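You operate a simulated robot arm through the tools that you are given. There is no shell and no other tool. Be economical: measure what you need, move in short steps, check, and stop when the job is done.

The job below is to be done with a simulated robot arm. You get a single attempt, and the scene is never put back.

## Task
Put things in order on the side table. At the end: the grey pad stands where the white carton (marked "MILK") stood; the white carton from the side table stands where the blue drink bottle (marked "PLUM") stood; the brown cedar block stands where the grey pad stood; the blue drink bottle is on the purple baking tin (marked "CARAMEL"); whatever was shut is shut again. Leave all else as you found it, and nothing knocked over.

Only the result counts: the job must be done as asked and must still hold three seconds after the hand-in. Knocking over, shifting, dropping, spilling or breaking anything else fails it.

## Robot
A 6-joint arm with a two-finger parallel gripper, fixed in place. Base frame: the origin is at the foot of the arm, x ahead of it, y to its left, z up; the work surface is at about z = 0.78. Units: m, degrees, N and s.
With the tool pointing down near the work surface it reaches from about 0.24 to 0.64 m from the base axis. Its first joint turns from -66.0 to 66.0 degrees. Payload 2.7 kg.
Tool frame: the origin (TCP) lies between the finger pads and is the grasp point; the fingertips stand 0.023 m ahead of it; z points along the fingers, y is the line along which they close. The gripper opens to 0.094 m. The fingers are 0.038 m wide and 0.01 m thick; the gripper's body (0.054 by 0.096 m) begins 0.039 m behind the TCP.
Orientation is told as [roll, pitch, yaw] about the base's x, y, z axes, in that order, counted from this pose: with the fingers straight down and closing along the base's y, the tool's x points along the base's -x, its y along +y and its z along -z.

## Interface
- The arm moves only by the tool arm_command. Its argument "rows" is a list of rows, each a list of 7 numbers: the shift along the base's x, y, z in mm, then the turn, a rotation vector about the base's x, y, z in degrees, then the finger opening in mm, from 0 to 94. In form: [[x, y, z, ax, ay, az, jaw], ...]. A call has 1 to 12 rows; each row is the pose to reach, as a shift and turn from the pose commanded when the call began. Rows are played at 5 a second. More than 0.05 m and 8.6 degrees between two rows, or a gripper value outside its range, and nothing of the call is played. A pose out of reach is approached as far as the arm can. The call stops where the force on the tool passes 40 N (or 10 N more than at its start, if that is more) or the arm is blocked; 0.2 s more then pass. Each finger travels about 0.045 m/s and halts on what it meets, pressing with about 42 N; the grip force reading is that of the motor and also rises with nothing between the fingers. The clock runs only during rows and for 0.2 s after the last one: add rows that repeat a pose to give the fingers time. The reply holds the time, the measured pose of the TCP, the force on the tool along the base axes, the opening and the grip force, in the units named above and with some noise.
- Cameras (640 x 400 px; columns grow to the right, rows downward): "scene" is fixed at [0.0876, -0.4471, 1.3914]; the picture's right is [0.59, -0.81, 0.00], its down [-0.61, -0.45, -0.66] and it looks along [0.53, 0.39, -0.75] (base axes); focal length 295 px, centre (320, 200). "wrist" rides on the gripper at [-0.039, 0, -0.044] in the tool frame; the picture's right is [0.00, -1.00, 0.00], its down [0.97, 0.00, -0.24] and it looks along [0.24, 0.00, 0.97] (tool axes); focal length 218 px, centre (320, 200).
- grab_frame(camera): a new picture of that camera. No time passes.
- pixel_to_xyz(camera, pixels): there is no depth. For up to 12 entries [column, row, z] of the newest picture of that camera ("zoom" is the newest enlarged one), the place [x, y] in the base frame at which the ray of that pixel passes the height z, good to about 0.002 m, but the place of the scene camera against the robot may be out by one fixed shift of up to 0.012 m in any direction. No time passes.
- zoom(camera, box): a new picture of the part [left, top, right, bottom] of that camera's present view, enlarged. No time passes.
- finish_job(): hands the job in; it is judged then, once.

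Work in short steps. Measure before you move; look again where a grasp or a placing could have gone wrong, and mend it. You have 80 turns and 38 pictures in all, those below and enlarged ones among them. Open the gripper and draw the arm clear of the work before you hand the job in, unless the task says otherwise; then end with one line.

The tools are called after "Call:" as a command line: name --pt "numbers of a row" for each row, then --argument value for the rest, lists and objects as JSON in quotes. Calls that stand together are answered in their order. arm_command: Moves the arm, as the interface text tells. Its arguments: {"type":"object","properties":{"rows":{"type":"array","items":{"type":"array","items":{"type":"number"}}}},"required":["rows"]} The other tools are called the same way: grab_frame (camera) takes a picture; pixel_to_xyz (camera, pixels) gives the place at which the rays of pixels pass given heights; zoom (camera, box) takes an enlarged picture of a part of a camera's view; finish_job () hands the job in.

At the start:

```text
time: 0.0
tool_pos: [0.4136, -0.0823, 1.0773]
tool_rot: [0.0, 0.0, 0.1]
ft_force: [-1.0, 0.2, 0.9]
finger_gap: 0.0939
grasp_force: 0.0
```

scene: 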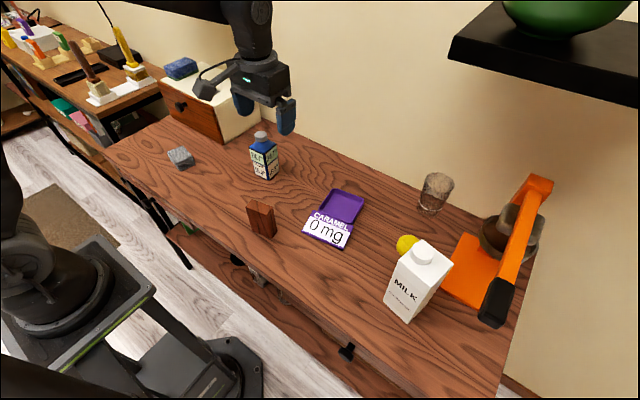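
wrist: 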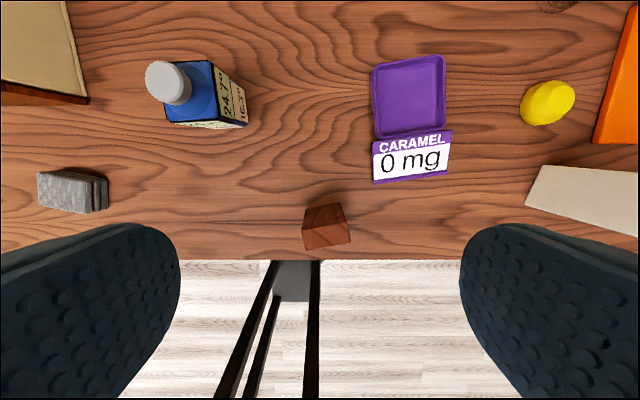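

The wrist view shows the pad at (72,190), bottle at (200,95), tin at (410,110), block at (326,227) and carton at (590,200). I'll enlarge the scene view for details and get rough positions.

Call:
zoom --camera "scene" --box '[140, 100, 380, 250]'

Call:
zoom --camera "scene" --box '[340, 160, 580, 330]'

Call:
pixel_to_xyz --camera "wrist" --pixels '[[38, 208, 0.78], [108, 210, 0.78], [37, 172, 0.81], [89, 213, 0.81], [170, 120, 0.78], [246, 126, 0.78], [168, 83, 0.93], [374, 183, 0.78], [452, 131, 0.78], [445, 57, 0.78], [303, 249, 0.78], [350, 241, 0.78]]'

```text
2.67 times, centred on (260, 175) of scene
```

zoom: 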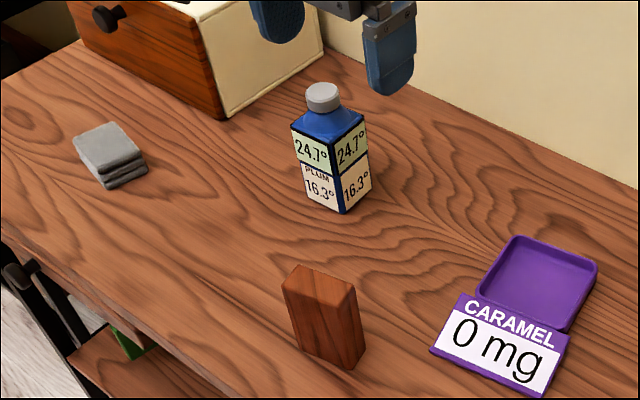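

```text
2.35 times, centred on (460, 245) of scene
```

zoom: 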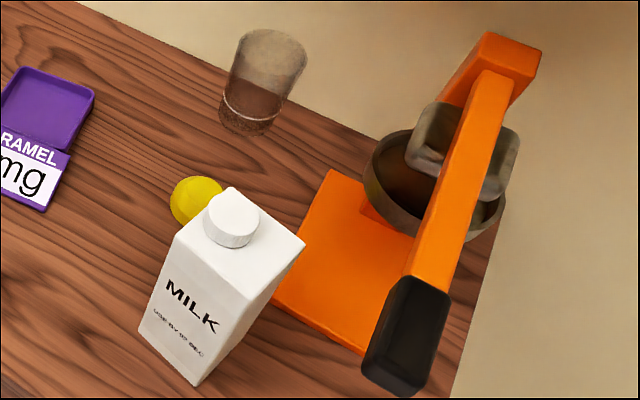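

```text
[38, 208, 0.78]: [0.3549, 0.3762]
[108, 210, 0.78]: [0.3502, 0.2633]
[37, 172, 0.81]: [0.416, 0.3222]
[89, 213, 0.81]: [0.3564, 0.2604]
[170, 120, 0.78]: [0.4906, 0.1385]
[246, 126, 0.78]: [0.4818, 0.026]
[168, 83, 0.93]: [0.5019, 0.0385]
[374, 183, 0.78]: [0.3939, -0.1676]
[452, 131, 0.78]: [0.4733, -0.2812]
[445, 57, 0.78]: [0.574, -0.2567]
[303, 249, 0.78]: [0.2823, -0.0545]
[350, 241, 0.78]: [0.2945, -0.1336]
```

Bottle top is near (0.50,0.04), so I move over it at the same height for a near-vertical view, and check how far the shelf reaches.

Call:
arm_command --pt "15 40 0 0 0 0 94" --pt "30 80 0 0 0 0 94" --pt "40 110 0 0 0 0 94" --pt "45 130 0 0 0 0 94" --pt "45 130 0 0 0 0 94"

Call:
grab_frame --camera "wrist"

Call:
pixel_to_xyz --camera "scene" --pixels '[[450, 50, 1.0], [450, 50, 1.1], [450, 50, 1.2], [640, 100, 1.0], [640, 100, 1.1], [640, 100, 1.2], [494, 5, 1.1], [494, 5, 1.2], [410, 322, 0.78], [384, 302, 0.78], [438, 292, 0.78], [405, 245, 0.8]]'

```text
time: 1.2
tool_pos: [0.4574, 0.0465, 1.0781]
tool_rot: [0.0, 0.0, 0.0]
ft_force: [-0.6, 0.7, 0.2]
finger_gap: 0.0939
grasp_force: 0.1
```

```text
33 pictures are left
```

wrist: 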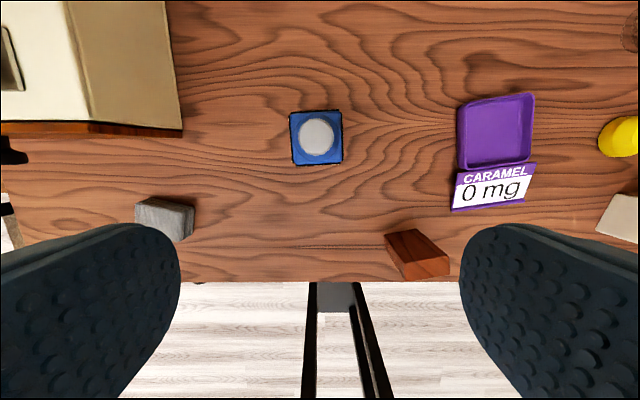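

```text
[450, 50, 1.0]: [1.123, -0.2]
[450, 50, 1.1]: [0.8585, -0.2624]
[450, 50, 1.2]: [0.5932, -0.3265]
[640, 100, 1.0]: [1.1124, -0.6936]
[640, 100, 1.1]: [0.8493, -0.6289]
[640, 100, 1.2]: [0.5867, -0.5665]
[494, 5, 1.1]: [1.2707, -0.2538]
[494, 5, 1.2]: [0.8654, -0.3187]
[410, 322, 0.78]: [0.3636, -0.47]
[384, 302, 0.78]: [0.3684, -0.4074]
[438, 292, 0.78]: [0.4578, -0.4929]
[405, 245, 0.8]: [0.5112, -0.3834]
```

Bottle seen almost straight from above at (316,137); triangulating with the first view its cap top is at z≈0.912, near (0.505,0.050). I enlarge it for width and yaw.

Call:
zoom --camera "wrist" --box '[276, 97, 356, 177]'

Call:
zoom --camera "wrist" --box '[360, 80, 560, 290]'

```text
5.00 times, centred on (316, 137) of wrist
```

zoom: 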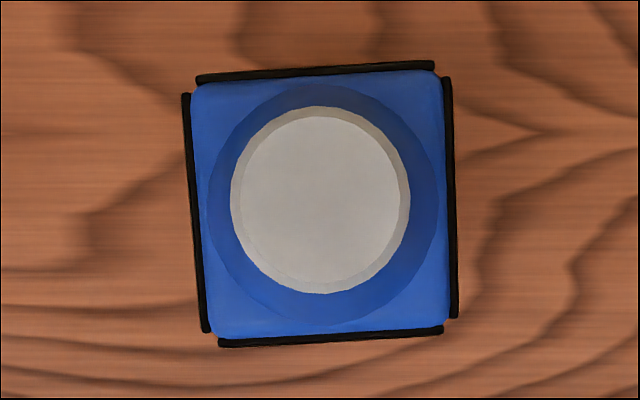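

```text
1.90 times, centred on (460, 185) of wrist
```

zoom: 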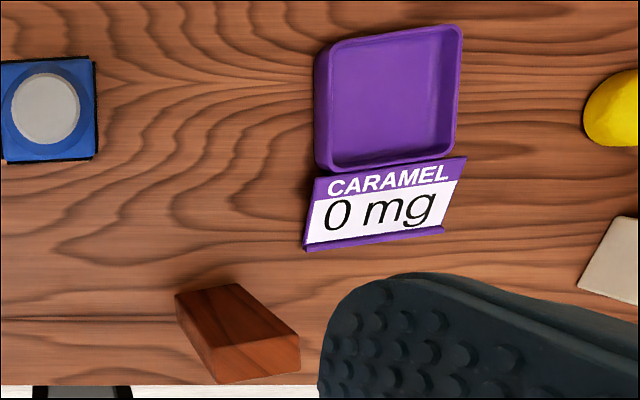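

Bottle yaw ≈ +3.3°, about 59 mm wide. I now query bottle heights from the scene view and the tin rim from the enlarged wrist view.

Call:
pixel_to_xyz --camera "scene" --pixels '[[268.6, 179.5, 0.78], [265.6, 154.4, 0.86], [265.6, 154.4, 0.87], [265.6, 154.4, 0.88], [260.7, 134.5, 0.9], [260.7, 134.5, 0.912], [260.7, 134.5, 0.92]]'

Call:
pixel_to_xyz --camera "zoom" --pixels '[[316, 50, 0.8], [462, 25, 0.8], [457, 155, 0.8], [322, 172, 0.8], [336, 46, 0.785], [448, 32, 0.785], [440, 148, 0.785], [334, 158, 0.785], [48, 108, 0.912]]'

Call:
pixel_to_xyz --camera "wrist" --pixels '[[316, 137, 0.912], [316, 137, 0.89]]'

```text
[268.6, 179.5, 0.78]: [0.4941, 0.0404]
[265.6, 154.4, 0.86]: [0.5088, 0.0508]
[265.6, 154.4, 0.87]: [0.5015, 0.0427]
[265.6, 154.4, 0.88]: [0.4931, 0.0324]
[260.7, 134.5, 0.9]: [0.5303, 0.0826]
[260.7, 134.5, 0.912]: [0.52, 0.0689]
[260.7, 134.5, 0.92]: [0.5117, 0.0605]
```

```text
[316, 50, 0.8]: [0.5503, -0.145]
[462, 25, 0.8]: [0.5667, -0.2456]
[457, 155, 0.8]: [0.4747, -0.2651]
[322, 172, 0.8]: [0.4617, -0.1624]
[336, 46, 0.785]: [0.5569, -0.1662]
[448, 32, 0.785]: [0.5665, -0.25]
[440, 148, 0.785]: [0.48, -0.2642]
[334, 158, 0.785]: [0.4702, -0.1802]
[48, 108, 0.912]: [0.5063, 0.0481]
```

```text
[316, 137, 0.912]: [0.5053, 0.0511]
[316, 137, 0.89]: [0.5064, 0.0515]
```

The tin centre is around (0.515,-0.21) but its rim height is unclear; I go above it for a straight-down view which should also show the carton and lemon.

Call:
arm_command --pt "5 -45 0 0 0 0 94" --pt "10 -90 0 0 0 0 94" --pt "15 -135 0 0 0 0 94" --pt "15 -180 0 0 0 0 94" --pt "15 -225 0 0 0 0 94" --pt "15 -265 0 0 0 0 94" --pt "15 -285 0 0 0 0 94" --pt "15 -285 0 0 0 0 94"

Call:
grab_frame --camera "wrist"

Call:
zoom --camera "wrist" --box '[240, 80, 400, 180]'

```text
time: 3.0
tool_pos: [0.4731, -0.2392, 1.0762]
tool_rot: [0.0, 0.1, 0.0]
ft_force: [0.7, -0.4, -0.5]
finger_gap: 0.0942
grasp_force: 0.1
```

```text
30 pictures are left
```

wrist: 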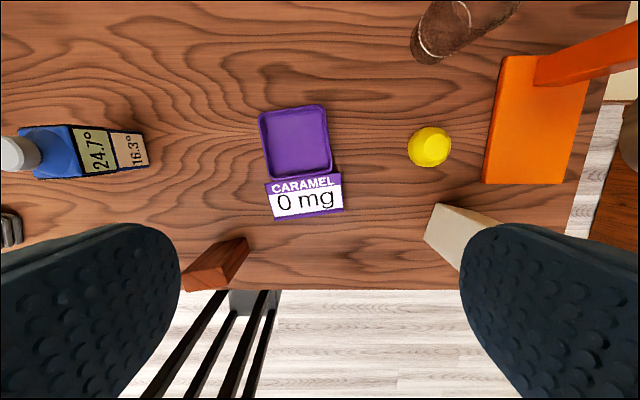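

```text
4.00 times, centred on (320, 130) of wrist
```

zoom: 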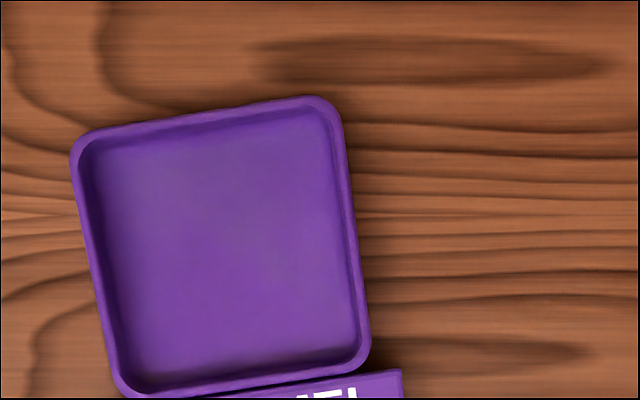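

Tin rim centre is at zoom (222,250), rotated ~8°. I convert it, along with carton edges from the wrist view.

Call:
pixel_to_xyz --camera "zoom" --pixels '[[222, 250, 0.79], [222, 250, 0.78], [70, 135, 0.79], [335, 97, 0.79], [370, 370, 0.79], [120, 397, 0.79]]'

Call:
pixel_to_xyz --camera "wrist" --pixels '[[437, 203, 0.78], [424, 240, 0.78], [430, 147, 0.8], [183, 270, 0.78], [484, 182, 0.78], [564, 185, 0.78]]'

```text
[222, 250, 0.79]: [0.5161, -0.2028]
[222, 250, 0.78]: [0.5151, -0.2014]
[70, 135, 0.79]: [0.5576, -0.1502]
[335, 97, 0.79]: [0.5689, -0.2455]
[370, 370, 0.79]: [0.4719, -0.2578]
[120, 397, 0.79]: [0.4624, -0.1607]
```

```text
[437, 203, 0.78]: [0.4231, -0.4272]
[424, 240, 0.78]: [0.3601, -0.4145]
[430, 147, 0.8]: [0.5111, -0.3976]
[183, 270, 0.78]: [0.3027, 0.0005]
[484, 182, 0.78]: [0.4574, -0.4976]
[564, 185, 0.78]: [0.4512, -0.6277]
```

Tin centre (0.5155,-0.203), fine. I now go back above the bottle at (0.5055,0.0505) with 3.3° yaw and start descending to z≈0.95.

Call:
arm_command --pt "5 45 0 0 0 0 94" --pt "10 90 0 0 0 0 94" --pt "15 135 0 0 0 1 94" --pt "20 180 0 0 0 2 94" --pt "25 225 0 0 0 3 94" --pt "30 265 0 0 0 3.3 94" --pt "32.5 289 0 0 0 3.3 94" --pt "32.5 289 -40 0 0 3.3 94" --pt "32.5 289 -80 0 0 3.3 94" --pt "32.5 289 -120 0 0 3.3 94" --pt "32.5 289 -120 0 0 3.3 94"

Call:
grab_frame --camera "wrist"

```text
time: 5.4
tool_pos: [0.5055, 0.0521, 0.9573]
tool_rot: [0.0, 0.0, 3.3]
ft_force: [-0.3, -0.4, -0.2]
finger_gap: 0.0942
grasp_force: 0.2
```

```text
28 pictures are left
```

wrist: 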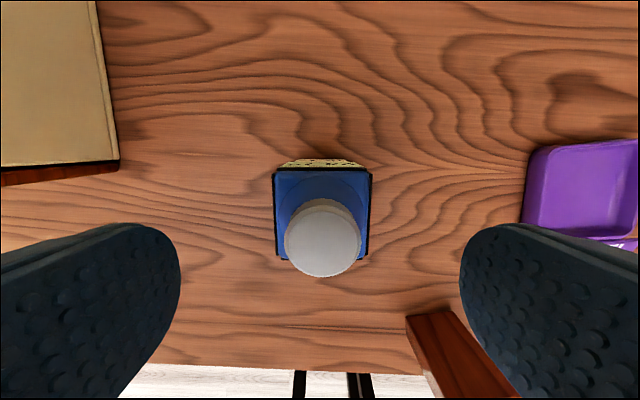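

Cap is centred at (322,238), which back-projects to x≈0.505. I descend 81 mm to z≈0.876 (tips on the label's upper part, body just clear of the cap) and close.

Call:
arm_command --pt "0 0 -40 0 0 0 94" --pt "0 0 -65 0 0 0 94" --pt "0 0 -81 0 0 0 94" --pt "0 0 -81 0 0 0 94" --pt "0 0 -81 0 0 0 70" --pt "0 0 -81 0 0 0 45" --pt "0 0 -81 0 0 0 45" --pt "0 0 -81 0 0 0 45" --pt "0 0 -81 0 0 0 45"

```text
time: 6.8
tool_pos: [0.5077, 0.0513, 0.879]
tool_rot: [-0.1, -0.5, 3.4]
ft_force: [-0.7, -1.7, 6.8]
finger_gap: 0.0537
grasp_force: 9.9
stopped in row 6: the force on the tool passed its limit (the readings are from after the stop); the commanded pose is now the measured one
```

The call stopped on force while the fingers were closing (gap 53.7). I look before continuing.

Call:
grab_frame --camera "wrist"

Call:
zoom --camera "scene" --box '[200, 80, 328, 200]'

```text
27 pictures are left
```

wrist: 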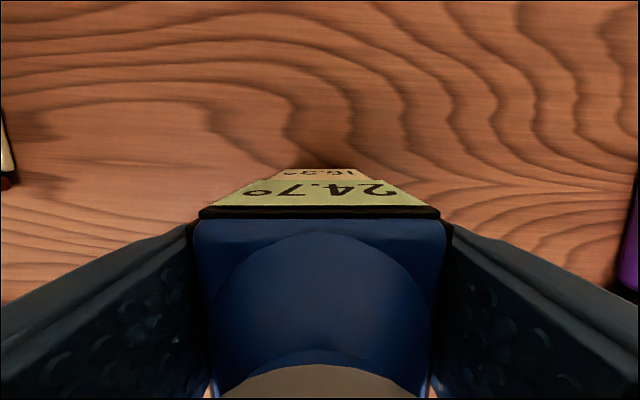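

```text
3.33 times, centred on (264, 140) of scene
```

zoom: 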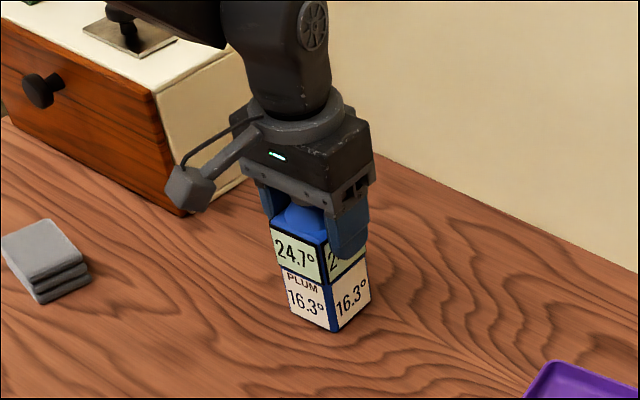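

Bottle is upright with fingers on its label; upward 6.8 N suggests the cap touches the palm. I open slightly, raise 3 mm, and close again more gently.

Call:
arm_command --pt "0 0 0 0 0 0 62" --pt "0 0 1 0 0 0 66" --pt "-1 0 3 0 0.5 0 66" --pt "-1 0 3 0 0.5 0 66" --pt "-1 0 3 0 0.5 0 60" --pt "-1 0 3 0 0.5 0 56" --pt "-1 0 3 0 0.5 0 53" --pt "-1 0 3 0 0.5 0 50" --pt "-1 0 3 0 0.5 0 45" --pt "-1 0 3 0 0.5 0 45"

```text
time: 9.0
tool_pos: [0.507, 0.0518, 0.8811]
tool_rot: [0.0, 0.2, 3.4]
ft_force: [0.3, -0.3, 0.6]
finger_gap: 0.0538
grasp_force: 41.7
```

Firm grip (41.7 N, gap 53.8). Lift 70 mm and carry toward above the tin centre with +4° yaw to match it.

Call:
arm_command --pt "0 0 15 0 0 0 45" --pt "0 0 40 0 0 0 45" --pt "0 0 70 0 0 0 45" --pt "0 -30 70 0 0 1 45" --pt "2 -75 70 0 0 2 45" --pt "4 -120 70 0 0 3 45" --pt "6 -165 70 0 0 4 45" --pt "8 -210 70 0 0 4 45" --pt "9.5 -240 70 0 0 4 45" --pt "9.5 -254.5 70 0 0 4 45" --pt "9.5 -254.5 70 0 0 4 45"

Call:
zoom --camera "scene" --box '[280, 110, 440, 260]'

Call:
grab_frame --camera "wrist"

```text
time: 11.4
tool_pos: [0.5162, -0.2037, 0.9514]
tool_rot: [0.1, 0.1, 7.3]
ft_force: [0.4, 0.3, -1.8]
finger_gap: 0.054
grasp_force: 41.8
```

```text
2.67 times, centred on (360, 185) of scene
```

zoom: 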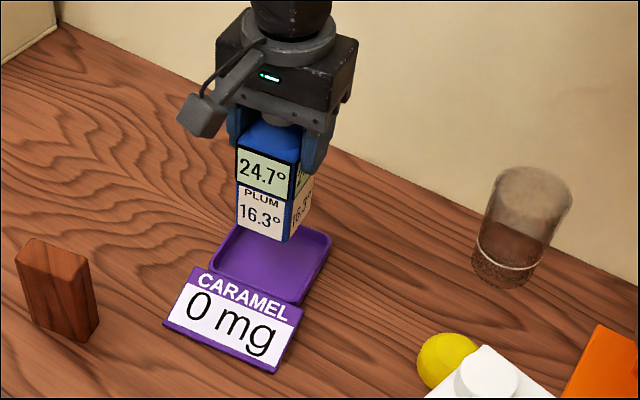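

```text
24 pictures are left
```

wrist: 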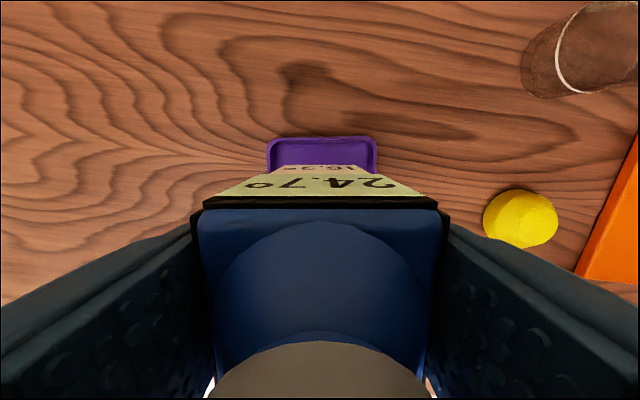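

Bottle hangs straight over the tin, axes aligned (tin rim columns 268–377, bottle centred 320). I lower 62 mm and read the force.

Call:
arm_command --pt "0 0 -25 0 0 0 45" --pt "0 0 -45 0 0 0 45" --pt "0 0 -56 0 0 0 45" --pt "0 0 -62 0 0 0 45" --pt "0 0 -62 0 0 0 45"

Call:
zoom --camera "scene" --box '[280, 130, 400, 260]'

```text
time: 12.6
tool_pos: [0.516, -0.2013, 0.8881]
tool_rot: [-0.1, 0.1, 7.3]
ft_force: [0.9, 0.4, -2.6]
finger_gap: 0.0537
grasp_force: 42.2
```

```text
3.08 times, centred on (340, 195) of scene
```

zoom: 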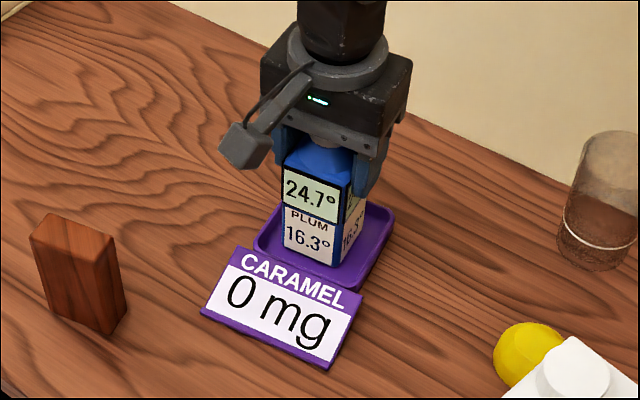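

No contact yet (-2.6 N, base ≈0.787). I lower in 1 mm steps to find the tin floor.

Call:
arm_command --pt "0 0 -1 0 0 0 45" --pt "0 0 -2 0 0 0 45" --pt "0 0 -2 0 0 0 45"

Call:
arm_command --pt "0 0 -1 0 0 0 45" --pt "0 0 -2 0 0 0 45" --pt "0 0 -2 0 0 0 45"

```text
time: 13.4
tool_pos: [0.516, -0.2023, 0.8867]
tool_rot: [0.0, 0.1, 7.2]
ft_force: [0.8, -0.9, -2.6]
finger_gap: 0.0535
grasp_force: 42.3
```

```text
time: 14.2
tool_pos: [0.5162, -0.2014, 0.8856]
tool_rot: [0.0, 0.2, 7.3]
ft_force: [-4.2, 1.4, 9.8]
finger_gap: 0.0538
grasp_force: 41.6
```

Contact now (+9.8 N). I release gradually and rise 110 mm straight up.

Call:
arm_command --pt "0 0 0.5 0 0 0 50" --pt "0 0 0.5 0 0 0 58" --pt "0 0 0.5 0 0 0 70" --pt "0 0 0.5 0 0 0 84" --pt "0 0 0.5 0 0 0 90" --pt "0 0 25 0 0 0 90" --pt "0 0 65 0 0 0 94" --pt "0 0 110 0 0 0 94" --pt "0 0 155 0 0 0 94" --pt "0 0 195 0 0 0 94" --pt "0 0 195 0 0 0 94"

Call:
grab_frame --camera "scene"

```text
time: 16.6
tool_pos: [0.5167, -0.2016, 1.081]
tool_rot: [0.0, 0.1, 7.3]
ft_force: [-0.5, 0.0, -0.3]
finger_gap: 0.0941
grasp_force: 0.0
```

```text
22 pictures are left
```

scene: 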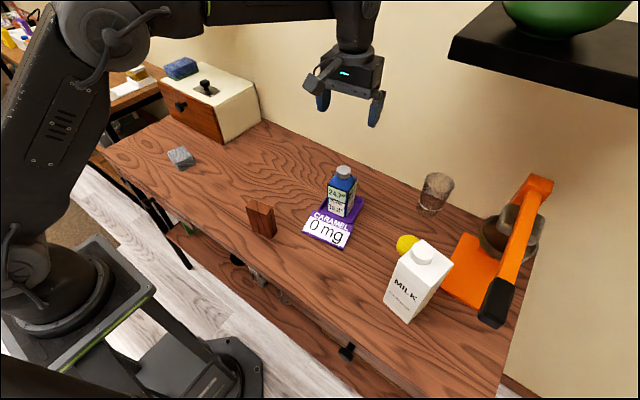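

Bottle stands on the tin. Next the carton: I move to (0.36,-0.45) at the same height, turning to -11.4° yaw, to look straight down on it.

Call:
arm_command --pt "-25 -30 20 0 0 -3 94" --pt "-55 -60 30 0 0 -6 94" --pt "-85 -95 30 0 0 -9 94" --pt "-110 -130 30 0 0 -12 94" --pt "-130 -170 30 0 0 -15 94" --pt "-145 -210 30 0 0 -18 94" --pt "-155 -248 30 0 0 -18.7 94" --pt "-155 -248 30 0 0 -18.7 94"

Call:
grab_frame --camera "wrist"

Call:
pixel_to_xyz --camera "scene" --pixels '[[383.5, 300, 0.78], [398.4, 260.7, 0.88], [398.4, 260.7, 0.9], [398.4, 260.7, 0.92], [398.4, 260.7, 0.94], [398.4, 260.7, 0.96]]'

```text
time: 18.4
tool_pos: [0.3599, -0.4502, 1.1098]
tool_rot: [0.1, 0.0, -11.4]
ft_force: [0.2, 0.1, 0.5]
finger_gap: 0.094
grasp_force: 0.0
```

```text
21 pictures are left
```

wrist: 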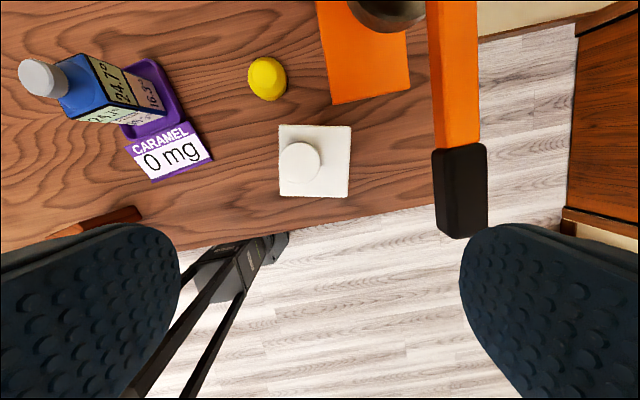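

```text
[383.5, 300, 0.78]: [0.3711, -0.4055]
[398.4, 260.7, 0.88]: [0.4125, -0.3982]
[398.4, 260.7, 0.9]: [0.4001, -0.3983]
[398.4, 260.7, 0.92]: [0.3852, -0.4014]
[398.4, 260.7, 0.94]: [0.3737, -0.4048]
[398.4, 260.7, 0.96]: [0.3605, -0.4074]
```

Carton body top ≈ z 0.944, seen at (279..352,125..197); the orange lever's black grip at (460,195) is close. I triangulate it and measure the carton top.

Call:
pixel_to_xyz --camera "wrist" --pixels '[[279, 125, 0.944], [352, 126, 0.944], [348, 197, 0.944], [279, 195, 0.944], [300, 163, 0.96], [460, 236, 0.9], [460, 236, 0.95], [460, 236, 1.0], [460, 152, 0.9], [460, 152, 0.95], [460, 152, 1.0], [267, 80, 0.8]]'

Call:
zoom --camera "scene" --box '[370, 170, 570, 340]'

```text
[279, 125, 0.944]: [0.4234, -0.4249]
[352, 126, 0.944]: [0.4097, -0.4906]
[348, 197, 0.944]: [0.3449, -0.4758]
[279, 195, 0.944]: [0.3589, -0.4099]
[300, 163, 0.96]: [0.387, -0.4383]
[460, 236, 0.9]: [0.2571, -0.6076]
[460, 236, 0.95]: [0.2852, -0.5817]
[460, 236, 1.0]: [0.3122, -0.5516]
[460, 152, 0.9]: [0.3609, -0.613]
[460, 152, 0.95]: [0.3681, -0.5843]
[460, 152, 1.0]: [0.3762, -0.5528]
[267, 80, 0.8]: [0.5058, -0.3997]
```

```text
2.35 times, centred on (470, 255) of scene
```

zoom: 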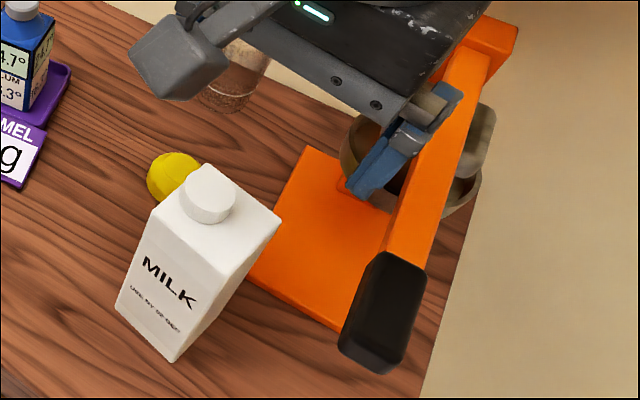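

Carton centre ≈ (0.3845,-0.451), 67 mm square, yaw ≈ -11.8°. Now the lever end from the scene view at the same candidate heights.

Call:
pixel_to_xyz --camera "scene" --pixels '[[491, 323, 0.9], [491, 323, 0.95], [491, 323, 1.0], [491, 323, 1.05], [504, 278, 0.9], [504, 278, 0.95], [504, 278, 1.0], [504, 278, 1.05], [429, 245, 0.95], [429, 245, 0.965]]'

```text
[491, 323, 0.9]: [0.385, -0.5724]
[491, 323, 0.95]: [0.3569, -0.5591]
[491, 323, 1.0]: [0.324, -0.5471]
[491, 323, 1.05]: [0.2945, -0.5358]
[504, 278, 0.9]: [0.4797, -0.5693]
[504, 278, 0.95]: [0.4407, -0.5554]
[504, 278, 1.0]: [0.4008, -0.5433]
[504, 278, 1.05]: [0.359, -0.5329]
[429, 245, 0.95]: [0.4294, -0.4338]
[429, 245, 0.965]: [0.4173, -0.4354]
```

Lever grip lies around y≈-0.535…-0.575, z≈0.97–1.0, leaving ~25 mm beside the right finger. I center over the carton and descend to z≈0.99, then look.

Call:
arm_command --pt "12 0 0 0 0 0 94" --pt "24.5 -1 0 0 0 -0.4 94" --pt "24.5 -1 -40 0 0 -0.4 94" --pt "24.5 -1 -80 0 0 -0.4 94" --pt "24.5 -1 -105 0 0 -0.4 94" --pt "24.5 -1 -120 0 0 -0.4 94" --pt "24.5 -1 -120 0 0 -0.4 94"

Call:
grab_frame --camera "wrist"

Call:
zoom --camera "scene" --box '[370, 170, 570, 340]'

```text
time: 20.0
tool_pos: [0.3837, -0.4531, 0.9897]
tool_rot: [0.0, 0.1, -11.8]
ft_force: [-0.6, -0.2, 0.4]
finger_gap: 0.0942
grasp_force: 0.0
```

```text
19 pictures are left
```

wrist: 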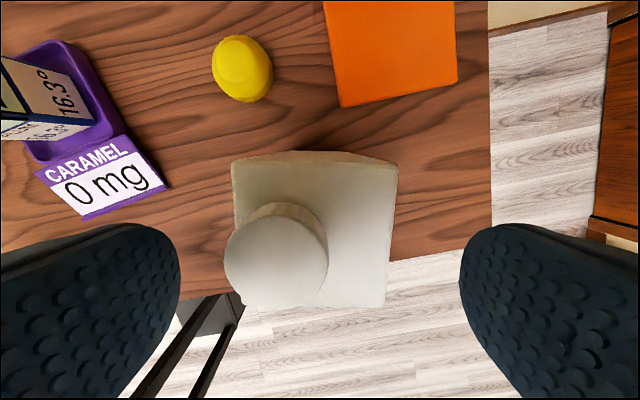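

```text
2.35 times, centred on (470, 255) of scene
```

zoom: 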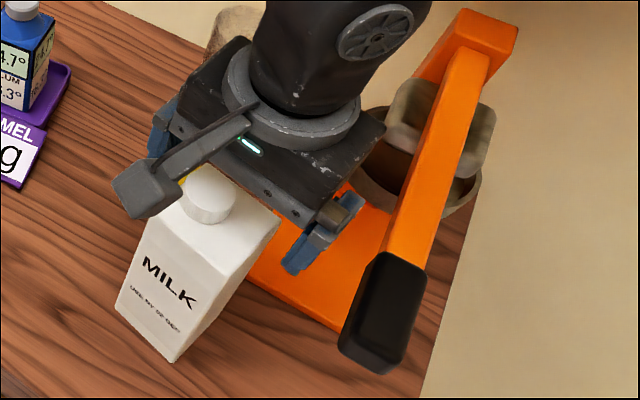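

Top face spans columns ~238–392 (centre 315), so the tool is ~2 mm too far right; I correct y by +2, descend to z≈0.932 and close gently.

Call:
arm_command --pt "0 2 0 0 0 0 94" --pt "0 2 -25 0 0 0 94" --pt "0 2 -45 0 0 0 94" --pt "0 2 -57 0 0 0 94" --pt "0 2 -57 0 0 0 94" --pt "0 2 -57 0 0 0 84" --pt "0 2 -57 0 0 0 76" --pt "0 2 -57 0 0 0 70" --pt "0 2 -57 0 0 0 66" --pt "0 2 -57 0 0 0 62" --pt "0 2 -57 0 0 0 58" --pt "0 2 -57 0 0 0 58"

```text
time: 22.6
tool_pos: [0.3845, -0.4483, 0.9341]
tool_rot: [-0.1, 0.0, -11.7]
ft_force: [0.1, -1.9, 0.4]
finger_gap: 0.0653
grasp_force: 41.6
```

Carton held (gap 65.3, 41.6 N). I lift it 150 mm straight up and move off a little toward the middle.

Call:
arm_command --pt "0 0 12 0 0 0 58" --pt "0 0 40 0 0 0 58" --pt "0 0 80 0 0 0 58" --pt "0 0 120 0 0 0 58" --pt "0 0 155 0 0 0 58" --pt "0 30 160 0 0 2 58" --pt "5 70 160 0 0 4 58" --pt "5 110 160 0 0 6 58" --pt "10 150 160 0 0 8 58" --pt "15 190 160 0 0 9 58" --pt "15 200 160 0 0 9 58"

Call:
grab_frame --camera "scene"

```text
time: 25.0
tool_pos: [0.4006, -0.2491, 1.0936]
tool_rot: [0.0, 0.1, -2.8]
ft_force: [0.2, 0.0, -6.2]
finger_gap: 0.0652
grasp_force: 42.1
```

```text
17 pictures are left
```

scene: 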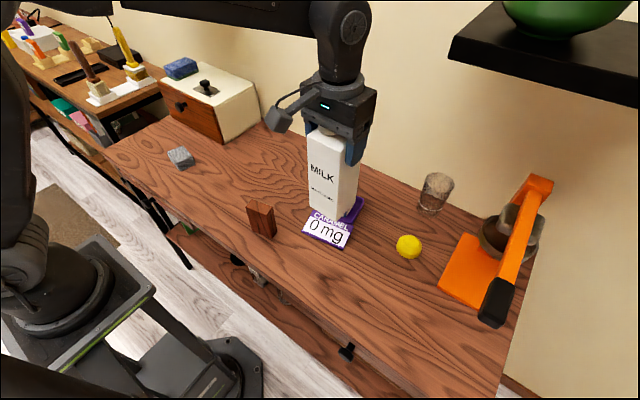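

Carton hangs upright, 6 N. I carry it on to above the bottle's old spot (0.5055, 0.0505), keeping x low until past the tin.

Call:
arm_command --pt "0 40 0 0 0 1 58" --pt "0 80 0 0 0 2 58" --pt "0 120 0 0 0 3 58" --pt "10 160 0 0 0 4 58" --pt "35 195 0 0 0 5 58" --pt "60 230 0 0 0 6 58" --pt "85 265 0 0 0 6.1 58" --pt "105 290 0 0 0 6.1 58" --pt "105 299.5 0 0 0 6.1 58" --pt "105 299.5 0 0 0 6.1 58"

Call:
arm_command --pt "0 0 -40 0 0 0 58" --pt "0 0 -80 0 0 0 58" --pt "0 0 -115 0 0 0 58" --pt "0 0 -140 0 0 0 58" --pt "0 0 -154 0 0 0 58" --pt "0 0 -154 0 0 0 58"

```text
time: 27.2
tool_pos: [0.5054, 0.0501, 1.0936]
tool_rot: [0.0, 0.1, 3.3]
ft_force: [0.4, -0.6, -5.7]
finger_gap: 0.0651
grasp_force: 42.4
```

```text
time: 28.6
tool_pos: [0.5057, 0.0521, 0.9393]
tool_rot: [0.0, 0.1, 3.3]
ft_force: [-0.7, 0.0, -5.7]
finger_gap: 0.0653
grasp_force: 42.3
```

Position (0.5057,0.052), still free, ~6 mm above grasp height. Lowering in small steps.

Call:
arm_command --pt "0 0 -2 0 0 0 58" --pt "0 0 -4 0 0 0 58" --pt "0 0 -4 0 0 0 58"

Call:
arm_command --pt "0 0 -1 0 0 0 58" --pt "0 0 -2 0 0 0 58" --pt "0 0 -2 0 0 0 58"

```text
time: 29.4
tool_pos: [0.506, 0.05, 0.9348]
tool_rot: [0.0, 0.1, 3.4]
ft_force: [0.1, 0.8, -5.2]
finger_gap: 0.0653
grasp_force: 42.0
```

```text
time: 30.2
tool_pos: [0.5054, 0.0502, 0.9341]
tool_rot: [0.0, 0.1, 3.3]
ft_force: [-0.4, -0.5, -3.4]
finger_gap: 0.065
grasp_force: 41.6
```

Just beginning to touch (-3.4 N); one more millimetre, then release if it reads contact.

Call:
arm_command --pt "0 0 -1 0 0 0 58" --pt "0 0 -1 0 0 0 58"

```text
time: 30.8
tool_pos: [0.5046, 0.0502, 0.9337]
tool_rot: [0.2, 0.0, 3.3]
ft_force: [-1.1, 0.2, 9.4]
finger_gap: 0.0649
grasp_force: 42.1
```

Contact (+9.4 N). Release and rise straight up 170 mm.

Call:
arm_command --pt "0 0 0.5 0 0 0 63" --pt "0 0 0.5 0 0 0 70" --pt "0 0 0.5 0 0 0 80" --pt "0 0 0.5 0 0 0 90" --pt "0 0 0.5 0 0 0 94" --pt "0 0 0.5 0 0 0 94" --pt "0 0 25 0 0 0 94" --pt "0 0 60 0 0 0 94" --pt "0 0 105 0 0 0 94" --pt "0 0 150 0 0 0 94" --pt "0 0 170 0 0 0 94"

Call:
arm_command --pt "-30 40 0 0 0 0 94" --pt "-60 80 0 0 0 0 94" --pt "-90 120 0 0 0 0 94" --pt "-120 160 0 0 0 0 94" --pt "-145 200 0 0 0 0 94" --pt "-160 240 0 0 0 -2 94" --pt "-160 260 0 0 0 -3.3 94" --pt "-160 260 0 0 0 -3.3 94"

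Call:
grab_frame --camera "wrist"

Call:
grab_frame --camera "scene"

```text
time: 33.2
tool_pos: [0.503, 0.0507, 1.1035]
tool_rot: [0.0, 0.1, 3.3]
ft_force: [-0.5, 0.3, -0.2]
finger_gap: 0.094
grasp_force: 0.2
```

```text
time: 35.0
tool_pos: [0.3448, 0.3116, 1.1014]
tool_rot: [0.0, 0.2, 0.0]
ft_force: [-0.2, -0.1, 1.0]
finger_gap: 0.0941
grasp_force: 0.0
```

```text
16 pictures are left
```

wrist: 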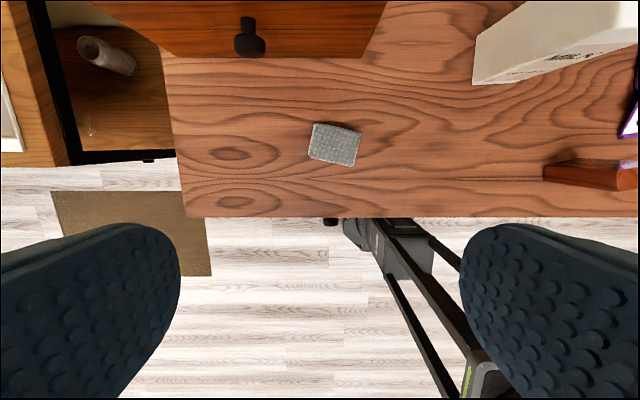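

```text
15 pictures are left
```

scene: 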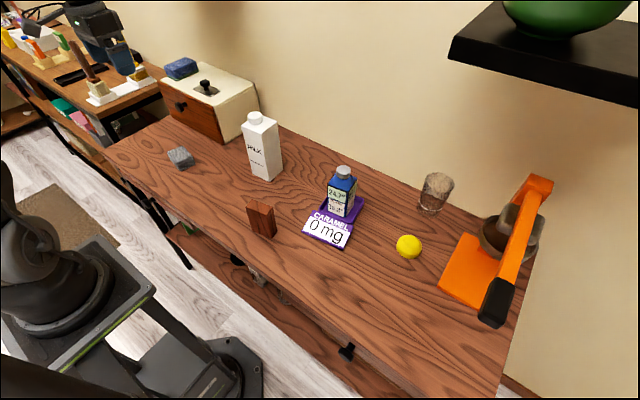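

Milk stands in place. The pad is at (335,144); I enlarge it for corners and yaw.

Call:
zoom --camera "wrist" --box '[295, 112, 375, 176]'

Call:
zoom --camera "scene" --box '[150, 130, 214, 180]'

```text
6.25 times, centred on (335, 144) of wrist
```

zoom: 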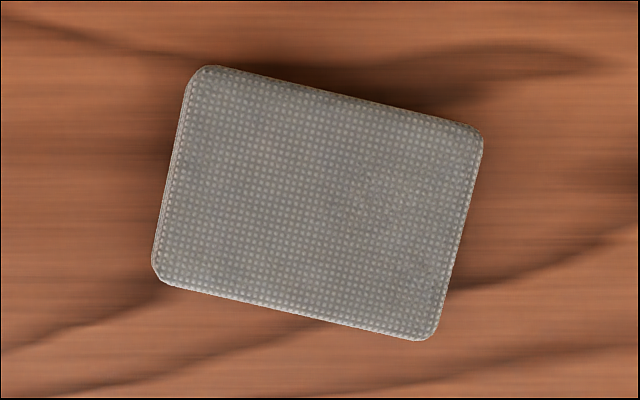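

```text
8.00 times, centred on (182, 155) of scene
```

zoom: 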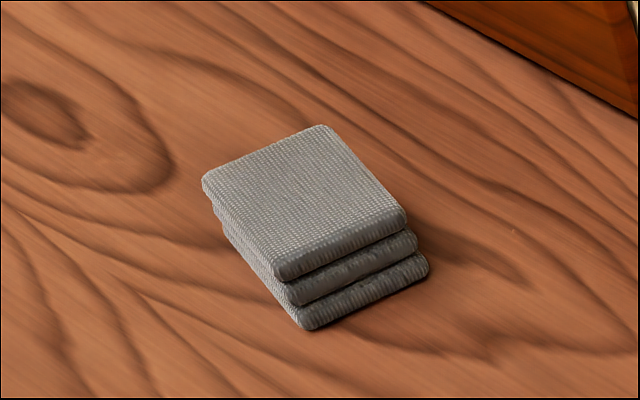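

Pad corners give yaw ≈ -12.6°, about 74×54 mm. I convert centre and estimate its thickness.

Call:
pixel_to_xyz --camera "wrist" --pixels '[[334.3, 144.5, 0.805], [315, 122.9, 0.805], [361.1, 132.8, 0.805], [352.6, 166.4, 0.805], [308.6, 156, 0.805], [474, 83, 0.78], [583, 62, 0.78]]'

Call:
pixel_to_xyz --camera "scene" --pixels '[[177, 165, 0.795], [177, 165, 0.8], [177, 165, 0.805], [177, 165, 0.81], [180.1, 171.25, 0.78]]'

```text
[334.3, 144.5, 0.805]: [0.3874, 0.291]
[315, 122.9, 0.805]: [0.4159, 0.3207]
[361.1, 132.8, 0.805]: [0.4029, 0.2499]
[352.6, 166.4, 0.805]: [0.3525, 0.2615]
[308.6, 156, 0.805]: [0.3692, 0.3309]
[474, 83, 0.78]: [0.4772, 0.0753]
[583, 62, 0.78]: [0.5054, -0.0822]
```

```text
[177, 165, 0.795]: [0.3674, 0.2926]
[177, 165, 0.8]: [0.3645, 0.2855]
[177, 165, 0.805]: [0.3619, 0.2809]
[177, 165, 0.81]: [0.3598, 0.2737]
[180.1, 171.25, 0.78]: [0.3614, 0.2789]
```

Pad centre ≈ (0.387,0.291), top ≈0.805. I move over it with -12.6° yaw, descend to z≈0.86 and check alignment.

Call:
arm_command --pt "20 -10 0 0 0 -6 94" --pt "42 -21 0 0 0 -12.6 94" --pt "42 -21 -45 0 0 -12.6 94" --pt "42 -21 -90 0 0 -12.6 94" --pt "42 -21 -135 0 0 -12.6 94" --pt "42 -21 -180 0 0 -12.6 94" --pt "42 -21 -215 0 0 -12.6 94" --pt "42 -21 -241 0 0 -12.6 94" --pt "42 -21 -241 0 0 -12.6 94"

Call:
grab_frame --camera "wrist"

```text
time: 37.0
tool_pos: [0.3888, 0.2874, 0.8592]
tool_rot: [0.1, 0.2, -12.6]
ft_force: [0.1, -0.6, -0.8]
finger_gap: 0.0938
grasp_force: 0.1
```

```text
12 pictures are left
```

wrist: 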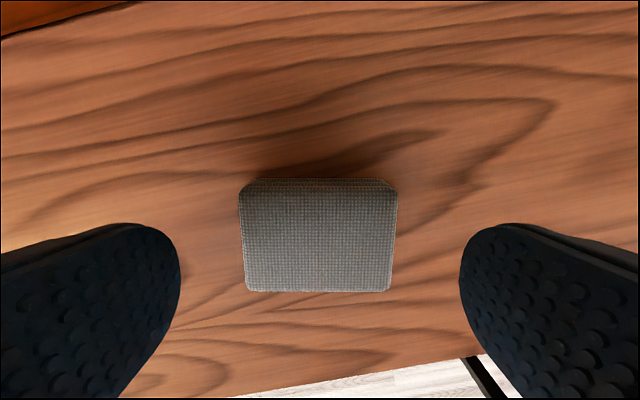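

Pad spans columns 242–395, well centred; it sits ~3 mm nearer the base than the TCP. I shift x by -3, descend to z≈0.808 and close gently.

Call:
arm_command --pt "-3 0 -20 0 0 0 94" --pt "-3 0 -38 0 0 0 94" --pt "-3 0 -48 0 0 0 94" --pt "-3 0 -51 0 0 0 94" --pt "-3 0 -51 0 0 0 86" --pt "-3 0 -51 0 0 0 80" --pt "-3 0 -51 0 0 0 76" --pt "-3 0 -51 0 0 0 73" --pt "-3 0 -51 0 0 0 70" --pt "-3 0 -51 0 0 0 66" --pt "-3 0 -51 0 0 0 62" --pt "-3 0 -51 0 0 0 62"

```text
time: 39.6
tool_pos: [0.3845, 0.2899, 0.8103]
tool_rot: [0.0, 0.1, -12.7]
ft_force: [0.2, 0.6, 0.2]
finger_gap: 0.073
grasp_force: 42.0
```

Pad held (gap 73.0). Lift 200 mm and carry along x≈0.385 toward the milk's old spot.

Call:
arm_command --pt "0 0 15 0 0 0 62" --pt "0 0 60 0 0 0 62" --pt "0 0 105 0 0 0 62" --pt "0 0 150 0 0 0 62" --pt "0 0 195 0 0 0 62" --pt "0 -48 200 0 0 0 62" --pt "0 -96 200 0 0 0 62" --pt "0 -144 200 0 0 0 62" --pt "0 -192 200 0 0 0 62" --pt "0 -240 200 0 0 0 62" --pt "0 -288 200 0 0 0 62" --pt "0 -320 200 0 0 0 62"

Call:
arm_command --pt "0 -45 0 0 0 0 62" --pt "0 -93 0 0 0 0 62" --pt "0 -141 0 0 0 0 62" --pt "0 -189 0 0 0 0 62" --pt "0 -237 0 0 0 0 62" --pt "0 -285 0 0 0 0.4 62" --pt "0 -333 0 0 0 0.8 62" --pt "0 -375 0 0 0 0.8 62" --pt "0 -405 0 0 0 0.8 62" --pt "0 -420 0 0 0 0.8 62" --pt "0 -420 0 0 0 0.8 62"

Call:
grab_frame --camera "scene"

```text
time: 42.2
tool_pos: [0.3845, -0.0317, 1.0107]
tool_rot: [0.1, 0.1, -12.5]
ft_force: [-0.4, -0.2, -1.1]
finger_gap: 0.0734
grasp_force: 42.2
```

```text
time: 44.6
tool_pos: [0.3828, -0.4504, 1.0132]
tool_rot: [0.2, 0.0, -11.8]
ft_force: [0.1, -0.8, -0.8]
finger_gap: 0.0732
grasp_force: 42.1
```

```text
11 pictures are left
```

scene: 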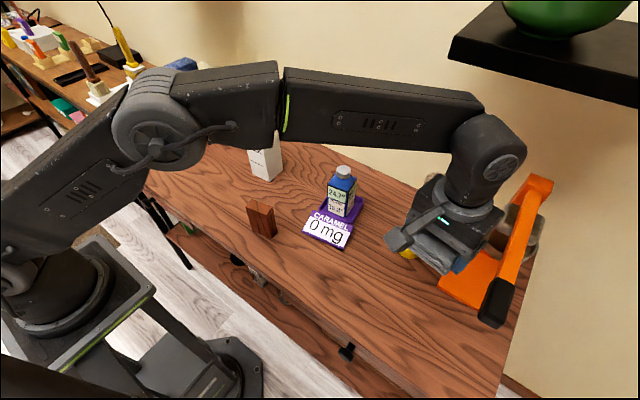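

Pad hangs above the old milk spot. The wrist joint will pass near the lever grip (edge y≈-0.53), so I descend 110 mm and check clearance.

Call:
arm_command --pt "1 0 -30 0 0 0 62" --pt "1 0 -60 0 0 0 62" --pt "1 0 -90 0 0 0 62" --pt "1 0 -110 0 0 0 62" --pt "1 0 -110 0 0 0 62"

Call:
zoom --camera "scene" --box '[370, 130, 570, 340]'

```text
time: 45.8
tool_pos: [0.3845, -0.4506, 0.9006]
tool_rot: [0.0, 0.1, -11.8]
ft_force: [-0.1, -0.6, -0.5]
finger_gap: 0.073
grasp_force: 41.7
```

```text
1.90 times, centred on (470, 235) of scene
```

zoom: 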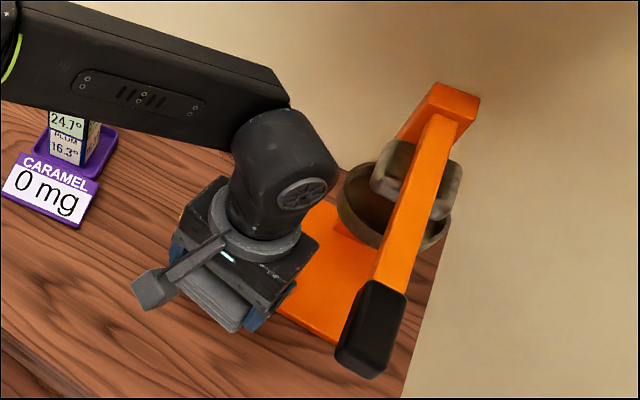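

Ample gap between the wrist joint and lever. I continue to z≈0.815 and then step to contact.

Call:
arm_command --pt "0 0 -25 0 0 0 62" --pt "0 0 -50 0 0 0 62" --pt "0 0 -70 0 0 0 62" --pt "0 0 -85 0 0 0 62" --pt "0 0 -85 0 0 0 62"

Call:
arm_command --pt "0 0 -1 0 0 0 62" --pt "0 0 -3 0 0 0 62" --pt "0 0 -3 0 0 0 62"

Call:
arm_command --pt "0 0 -1 0 0 0 62" --pt "0 0 -1 0 0 0 62"

```text
time: 47.0
tool_pos: [0.3859, -0.451, 0.8147]
tool_rot: [0.1, 0.0, -11.8]
ft_force: [-0.8, -0.7, -0.2]
finger_gap: 0.0732
grasp_force: 42.3
```

```text
time: 47.8
tool_pos: [0.3864, -0.4509, 0.8131]
tool_rot: [0.0, 0.2, -11.8]
ft_force: [-0.1, 0.4, -0.7]
finger_gap: 0.073
grasp_force: 41.7
```

```text
time: 48.4
tool_pos: [0.3856, -0.4499, 0.8118]
tool_rot: [0.0, 0.1, -11.9]
ft_force: [0.3, 0.5, 0.2]
finger_gap: 0.0727
grasp_force: 41.8
```

Not yet in contact; two more 1 mm steps.

Call:
arm_command --pt "0 0 -1 0 0 0 62" --pt "0 0 -1 0 0 0 62"

Call:
arm_command --pt "0 0 -1 0 0 0 62" --pt "0 0 -1 0 0 0 62"

```text
time: 49.0
tool_pos: [0.386, -0.4502, 0.81]
tool_rot: [0.0, 0.0, -11.8]
ft_force: [0.5, -0.4, -0.6]
finger_gap: 0.0731
grasp_force: 42.2
```

```text
time: 49.6
tool_pos: [0.385, -0.4496, 0.8088]
tool_rot: [0.0, 0.0, -11.8]
ft_force: [-0.6, 3.1, 5.6]
finger_gap: 0.0731
grasp_force: 42.3
```

Contact (+5.6 N). Release and rise straight up.

Call:
arm_command --pt "0 0 0.3 0 0 0 70" --pt "0 0 0.3 0 0 0 76" --pt "0 0 0.3 0 0 0 86" --pt "0 0 0.3 0 0 0 92" --pt "0 0 0.3 0 0 0 92" --pt "0 0 25 0 0 0 92" --pt "0 0 65 0 0 0 92" --pt "0 0 110 0 0 0 92" --pt "0 0 155 0 0 0 92" --pt "0 0 205 0 0 0 92" --pt "0 0 250 0 0 0 92" --pt "0 0 290 0 0 0 92"

Call:
grab_frame --camera "wrist"

```text
time: 52.2
tool_pos: [0.3839, -0.4501, 1.0978]
tool_rot: [0.1, 0.0, -11.8]
ft_force: [0.5, 0.8, -0.8]
finger_gap: 0.092
grasp_force: 0.1
```

```text
9 pictures are left
```

wrist: 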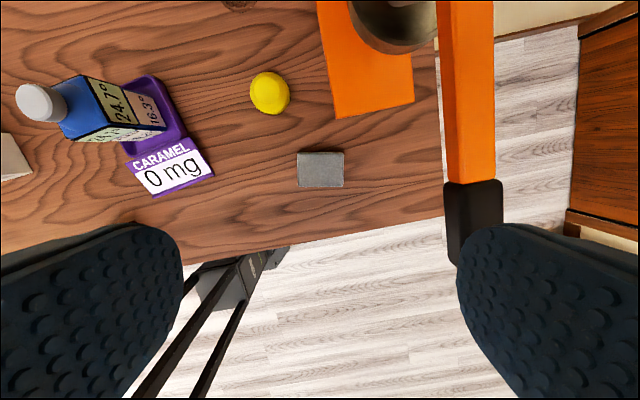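

Pad sits at (320,170) where the carton was; lemon and press untouched. Next I go above the block, to about (0.34,-0.085), yaw 0.

Call:
arm_command --pt "0 45 0 0 0 1.5 92" --pt "0 90 0 0 0 3 92" --pt "0 135 0 0 0 5 92" --pt "0 180 0 0 0 7 92" --pt "-10 225 0 0 0 9 92" --pt "-20 270 0 0 0 11 92" --pt "-30 315 0 0 0 11.8 92" --pt "-40 350 0 0 0 11.8 92" --pt "-44 365 0 0 0 11.8 92" --pt "-44 365 0 0 0 11.8 92"

Call:
zoom --camera "wrist" --box '[240, 120, 400, 220]'

```text
time: 54.4
tool_pos: [0.3422, -0.085, 1.0984]
tool_rot: [0.0, 0.1, 0.0]
ft_force: [-0.6, 0.5, -0.5]
finger_gap: 0.0922
grasp_force: 0.0
```

```text
4.00 times, centred on (320, 170) of wrist
```

zoom: 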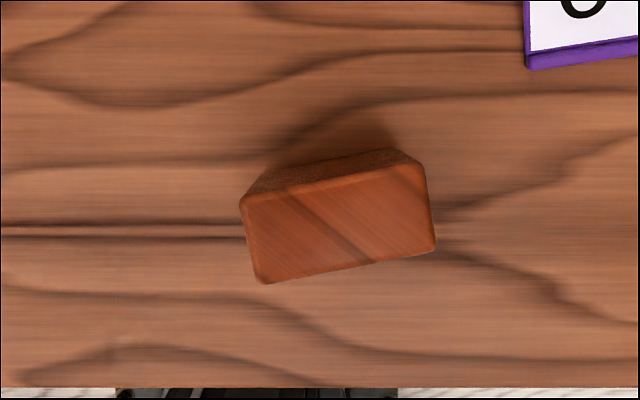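

Block top corners in zoom: (242,200),(425,163),(436,250),(262,284), yaw ≈ +11.3°. I compute its height and position.

Call:
pixel_to_xyz --camera "scene" --pixels '[[272, 238.7, 0.78], [264.5, 216.6, 0.84], [264.5, 216.6, 0.86], [264.5, 216.6, 0.88], [264.5, 216.6, 0.9]]'

Call:
pixel_to_xyz --camera "zoom" --pixels '[[341, 224, 0.84], [341, 224, 0.86], [341, 224, 0.88], [242, 200, 0.86], [425, 163, 0.86], [436, 250, 0.86], [262, 284, 0.86]]'

```text
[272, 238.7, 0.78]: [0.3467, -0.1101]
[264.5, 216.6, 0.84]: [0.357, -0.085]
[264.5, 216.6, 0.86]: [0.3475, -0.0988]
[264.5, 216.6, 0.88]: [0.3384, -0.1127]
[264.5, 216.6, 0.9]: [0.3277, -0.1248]
```

```text
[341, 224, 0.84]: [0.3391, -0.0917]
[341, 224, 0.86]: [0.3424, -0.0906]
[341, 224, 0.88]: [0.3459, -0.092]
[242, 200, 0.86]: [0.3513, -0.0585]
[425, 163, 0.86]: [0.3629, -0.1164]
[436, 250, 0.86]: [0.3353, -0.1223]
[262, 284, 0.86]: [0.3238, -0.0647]
```

Block top ≈0.868, centre ≈(0.344,-0.091). I move over it with 11.3° yaw and descend to z≈0.905, then check.

Call:
arm_command --pt "1 -3 -30 0 0 5 92" --pt "2 -6 -70 0 0 11.3 92" --pt "2 -6 -115 0 0 11.3 92" --pt "2 -6 -155 0 0 11.3 92" --pt "2 -6 -180 0 0 11.3 92" --pt "2 -6 -193 0 0 11.3 92" --pt "2 -6 -193 0 0 11.3 92"

Call:
grab_frame --camera "wrist"

```text
time: 56.0
tool_pos: [0.3444, -0.0919, 0.905]
tool_rot: [0.0, 0.1, 11.3]
ft_force: [0.1, 0.0, -1.1]
finger_gap: 0.0918
grasp_force: 0.1
```

```text
7 pictures are left
```

wrist: 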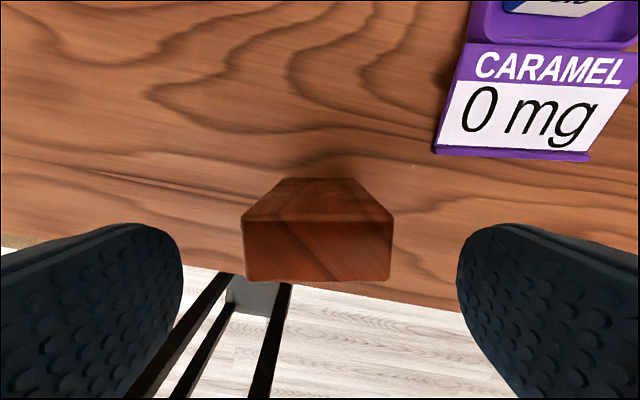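

Block is centred (columns 242–393), 2 mm toward the base. I shift -2 mm, descend to z≈0.840 and close gently.

Call:
arm_command --pt "-2 0 -25 0 0 0 92" --pt "-2 0 -48 0 0 0 92" --pt "-2 0 -60 0 0 0 92" --pt "-2 0 -65 0 0 0 92" --pt "-2 0 -65 0 0 0 82" --pt "-2 0 -65 0 0 0 74" --pt "-2 0 -65 0 0 0 68" --pt "-2 0 -65 0 0 0 63" --pt "-2 0 -65 0 0 0 59" --pt "-2 0 -65 0 0 0 55" --pt "-2 0 -65 0 0 0 50" --pt "-2 0 -65 0 0 0 50"

```text
time: 58.6
tool_pos: [0.3415, -0.0909, 0.8413]
tool_rot: [0.0, 0.2, 11.2]
ft_force: [0.9, -0.3, 0.9]
finger_gap: 0.0577
grasp_force: 42.2
```

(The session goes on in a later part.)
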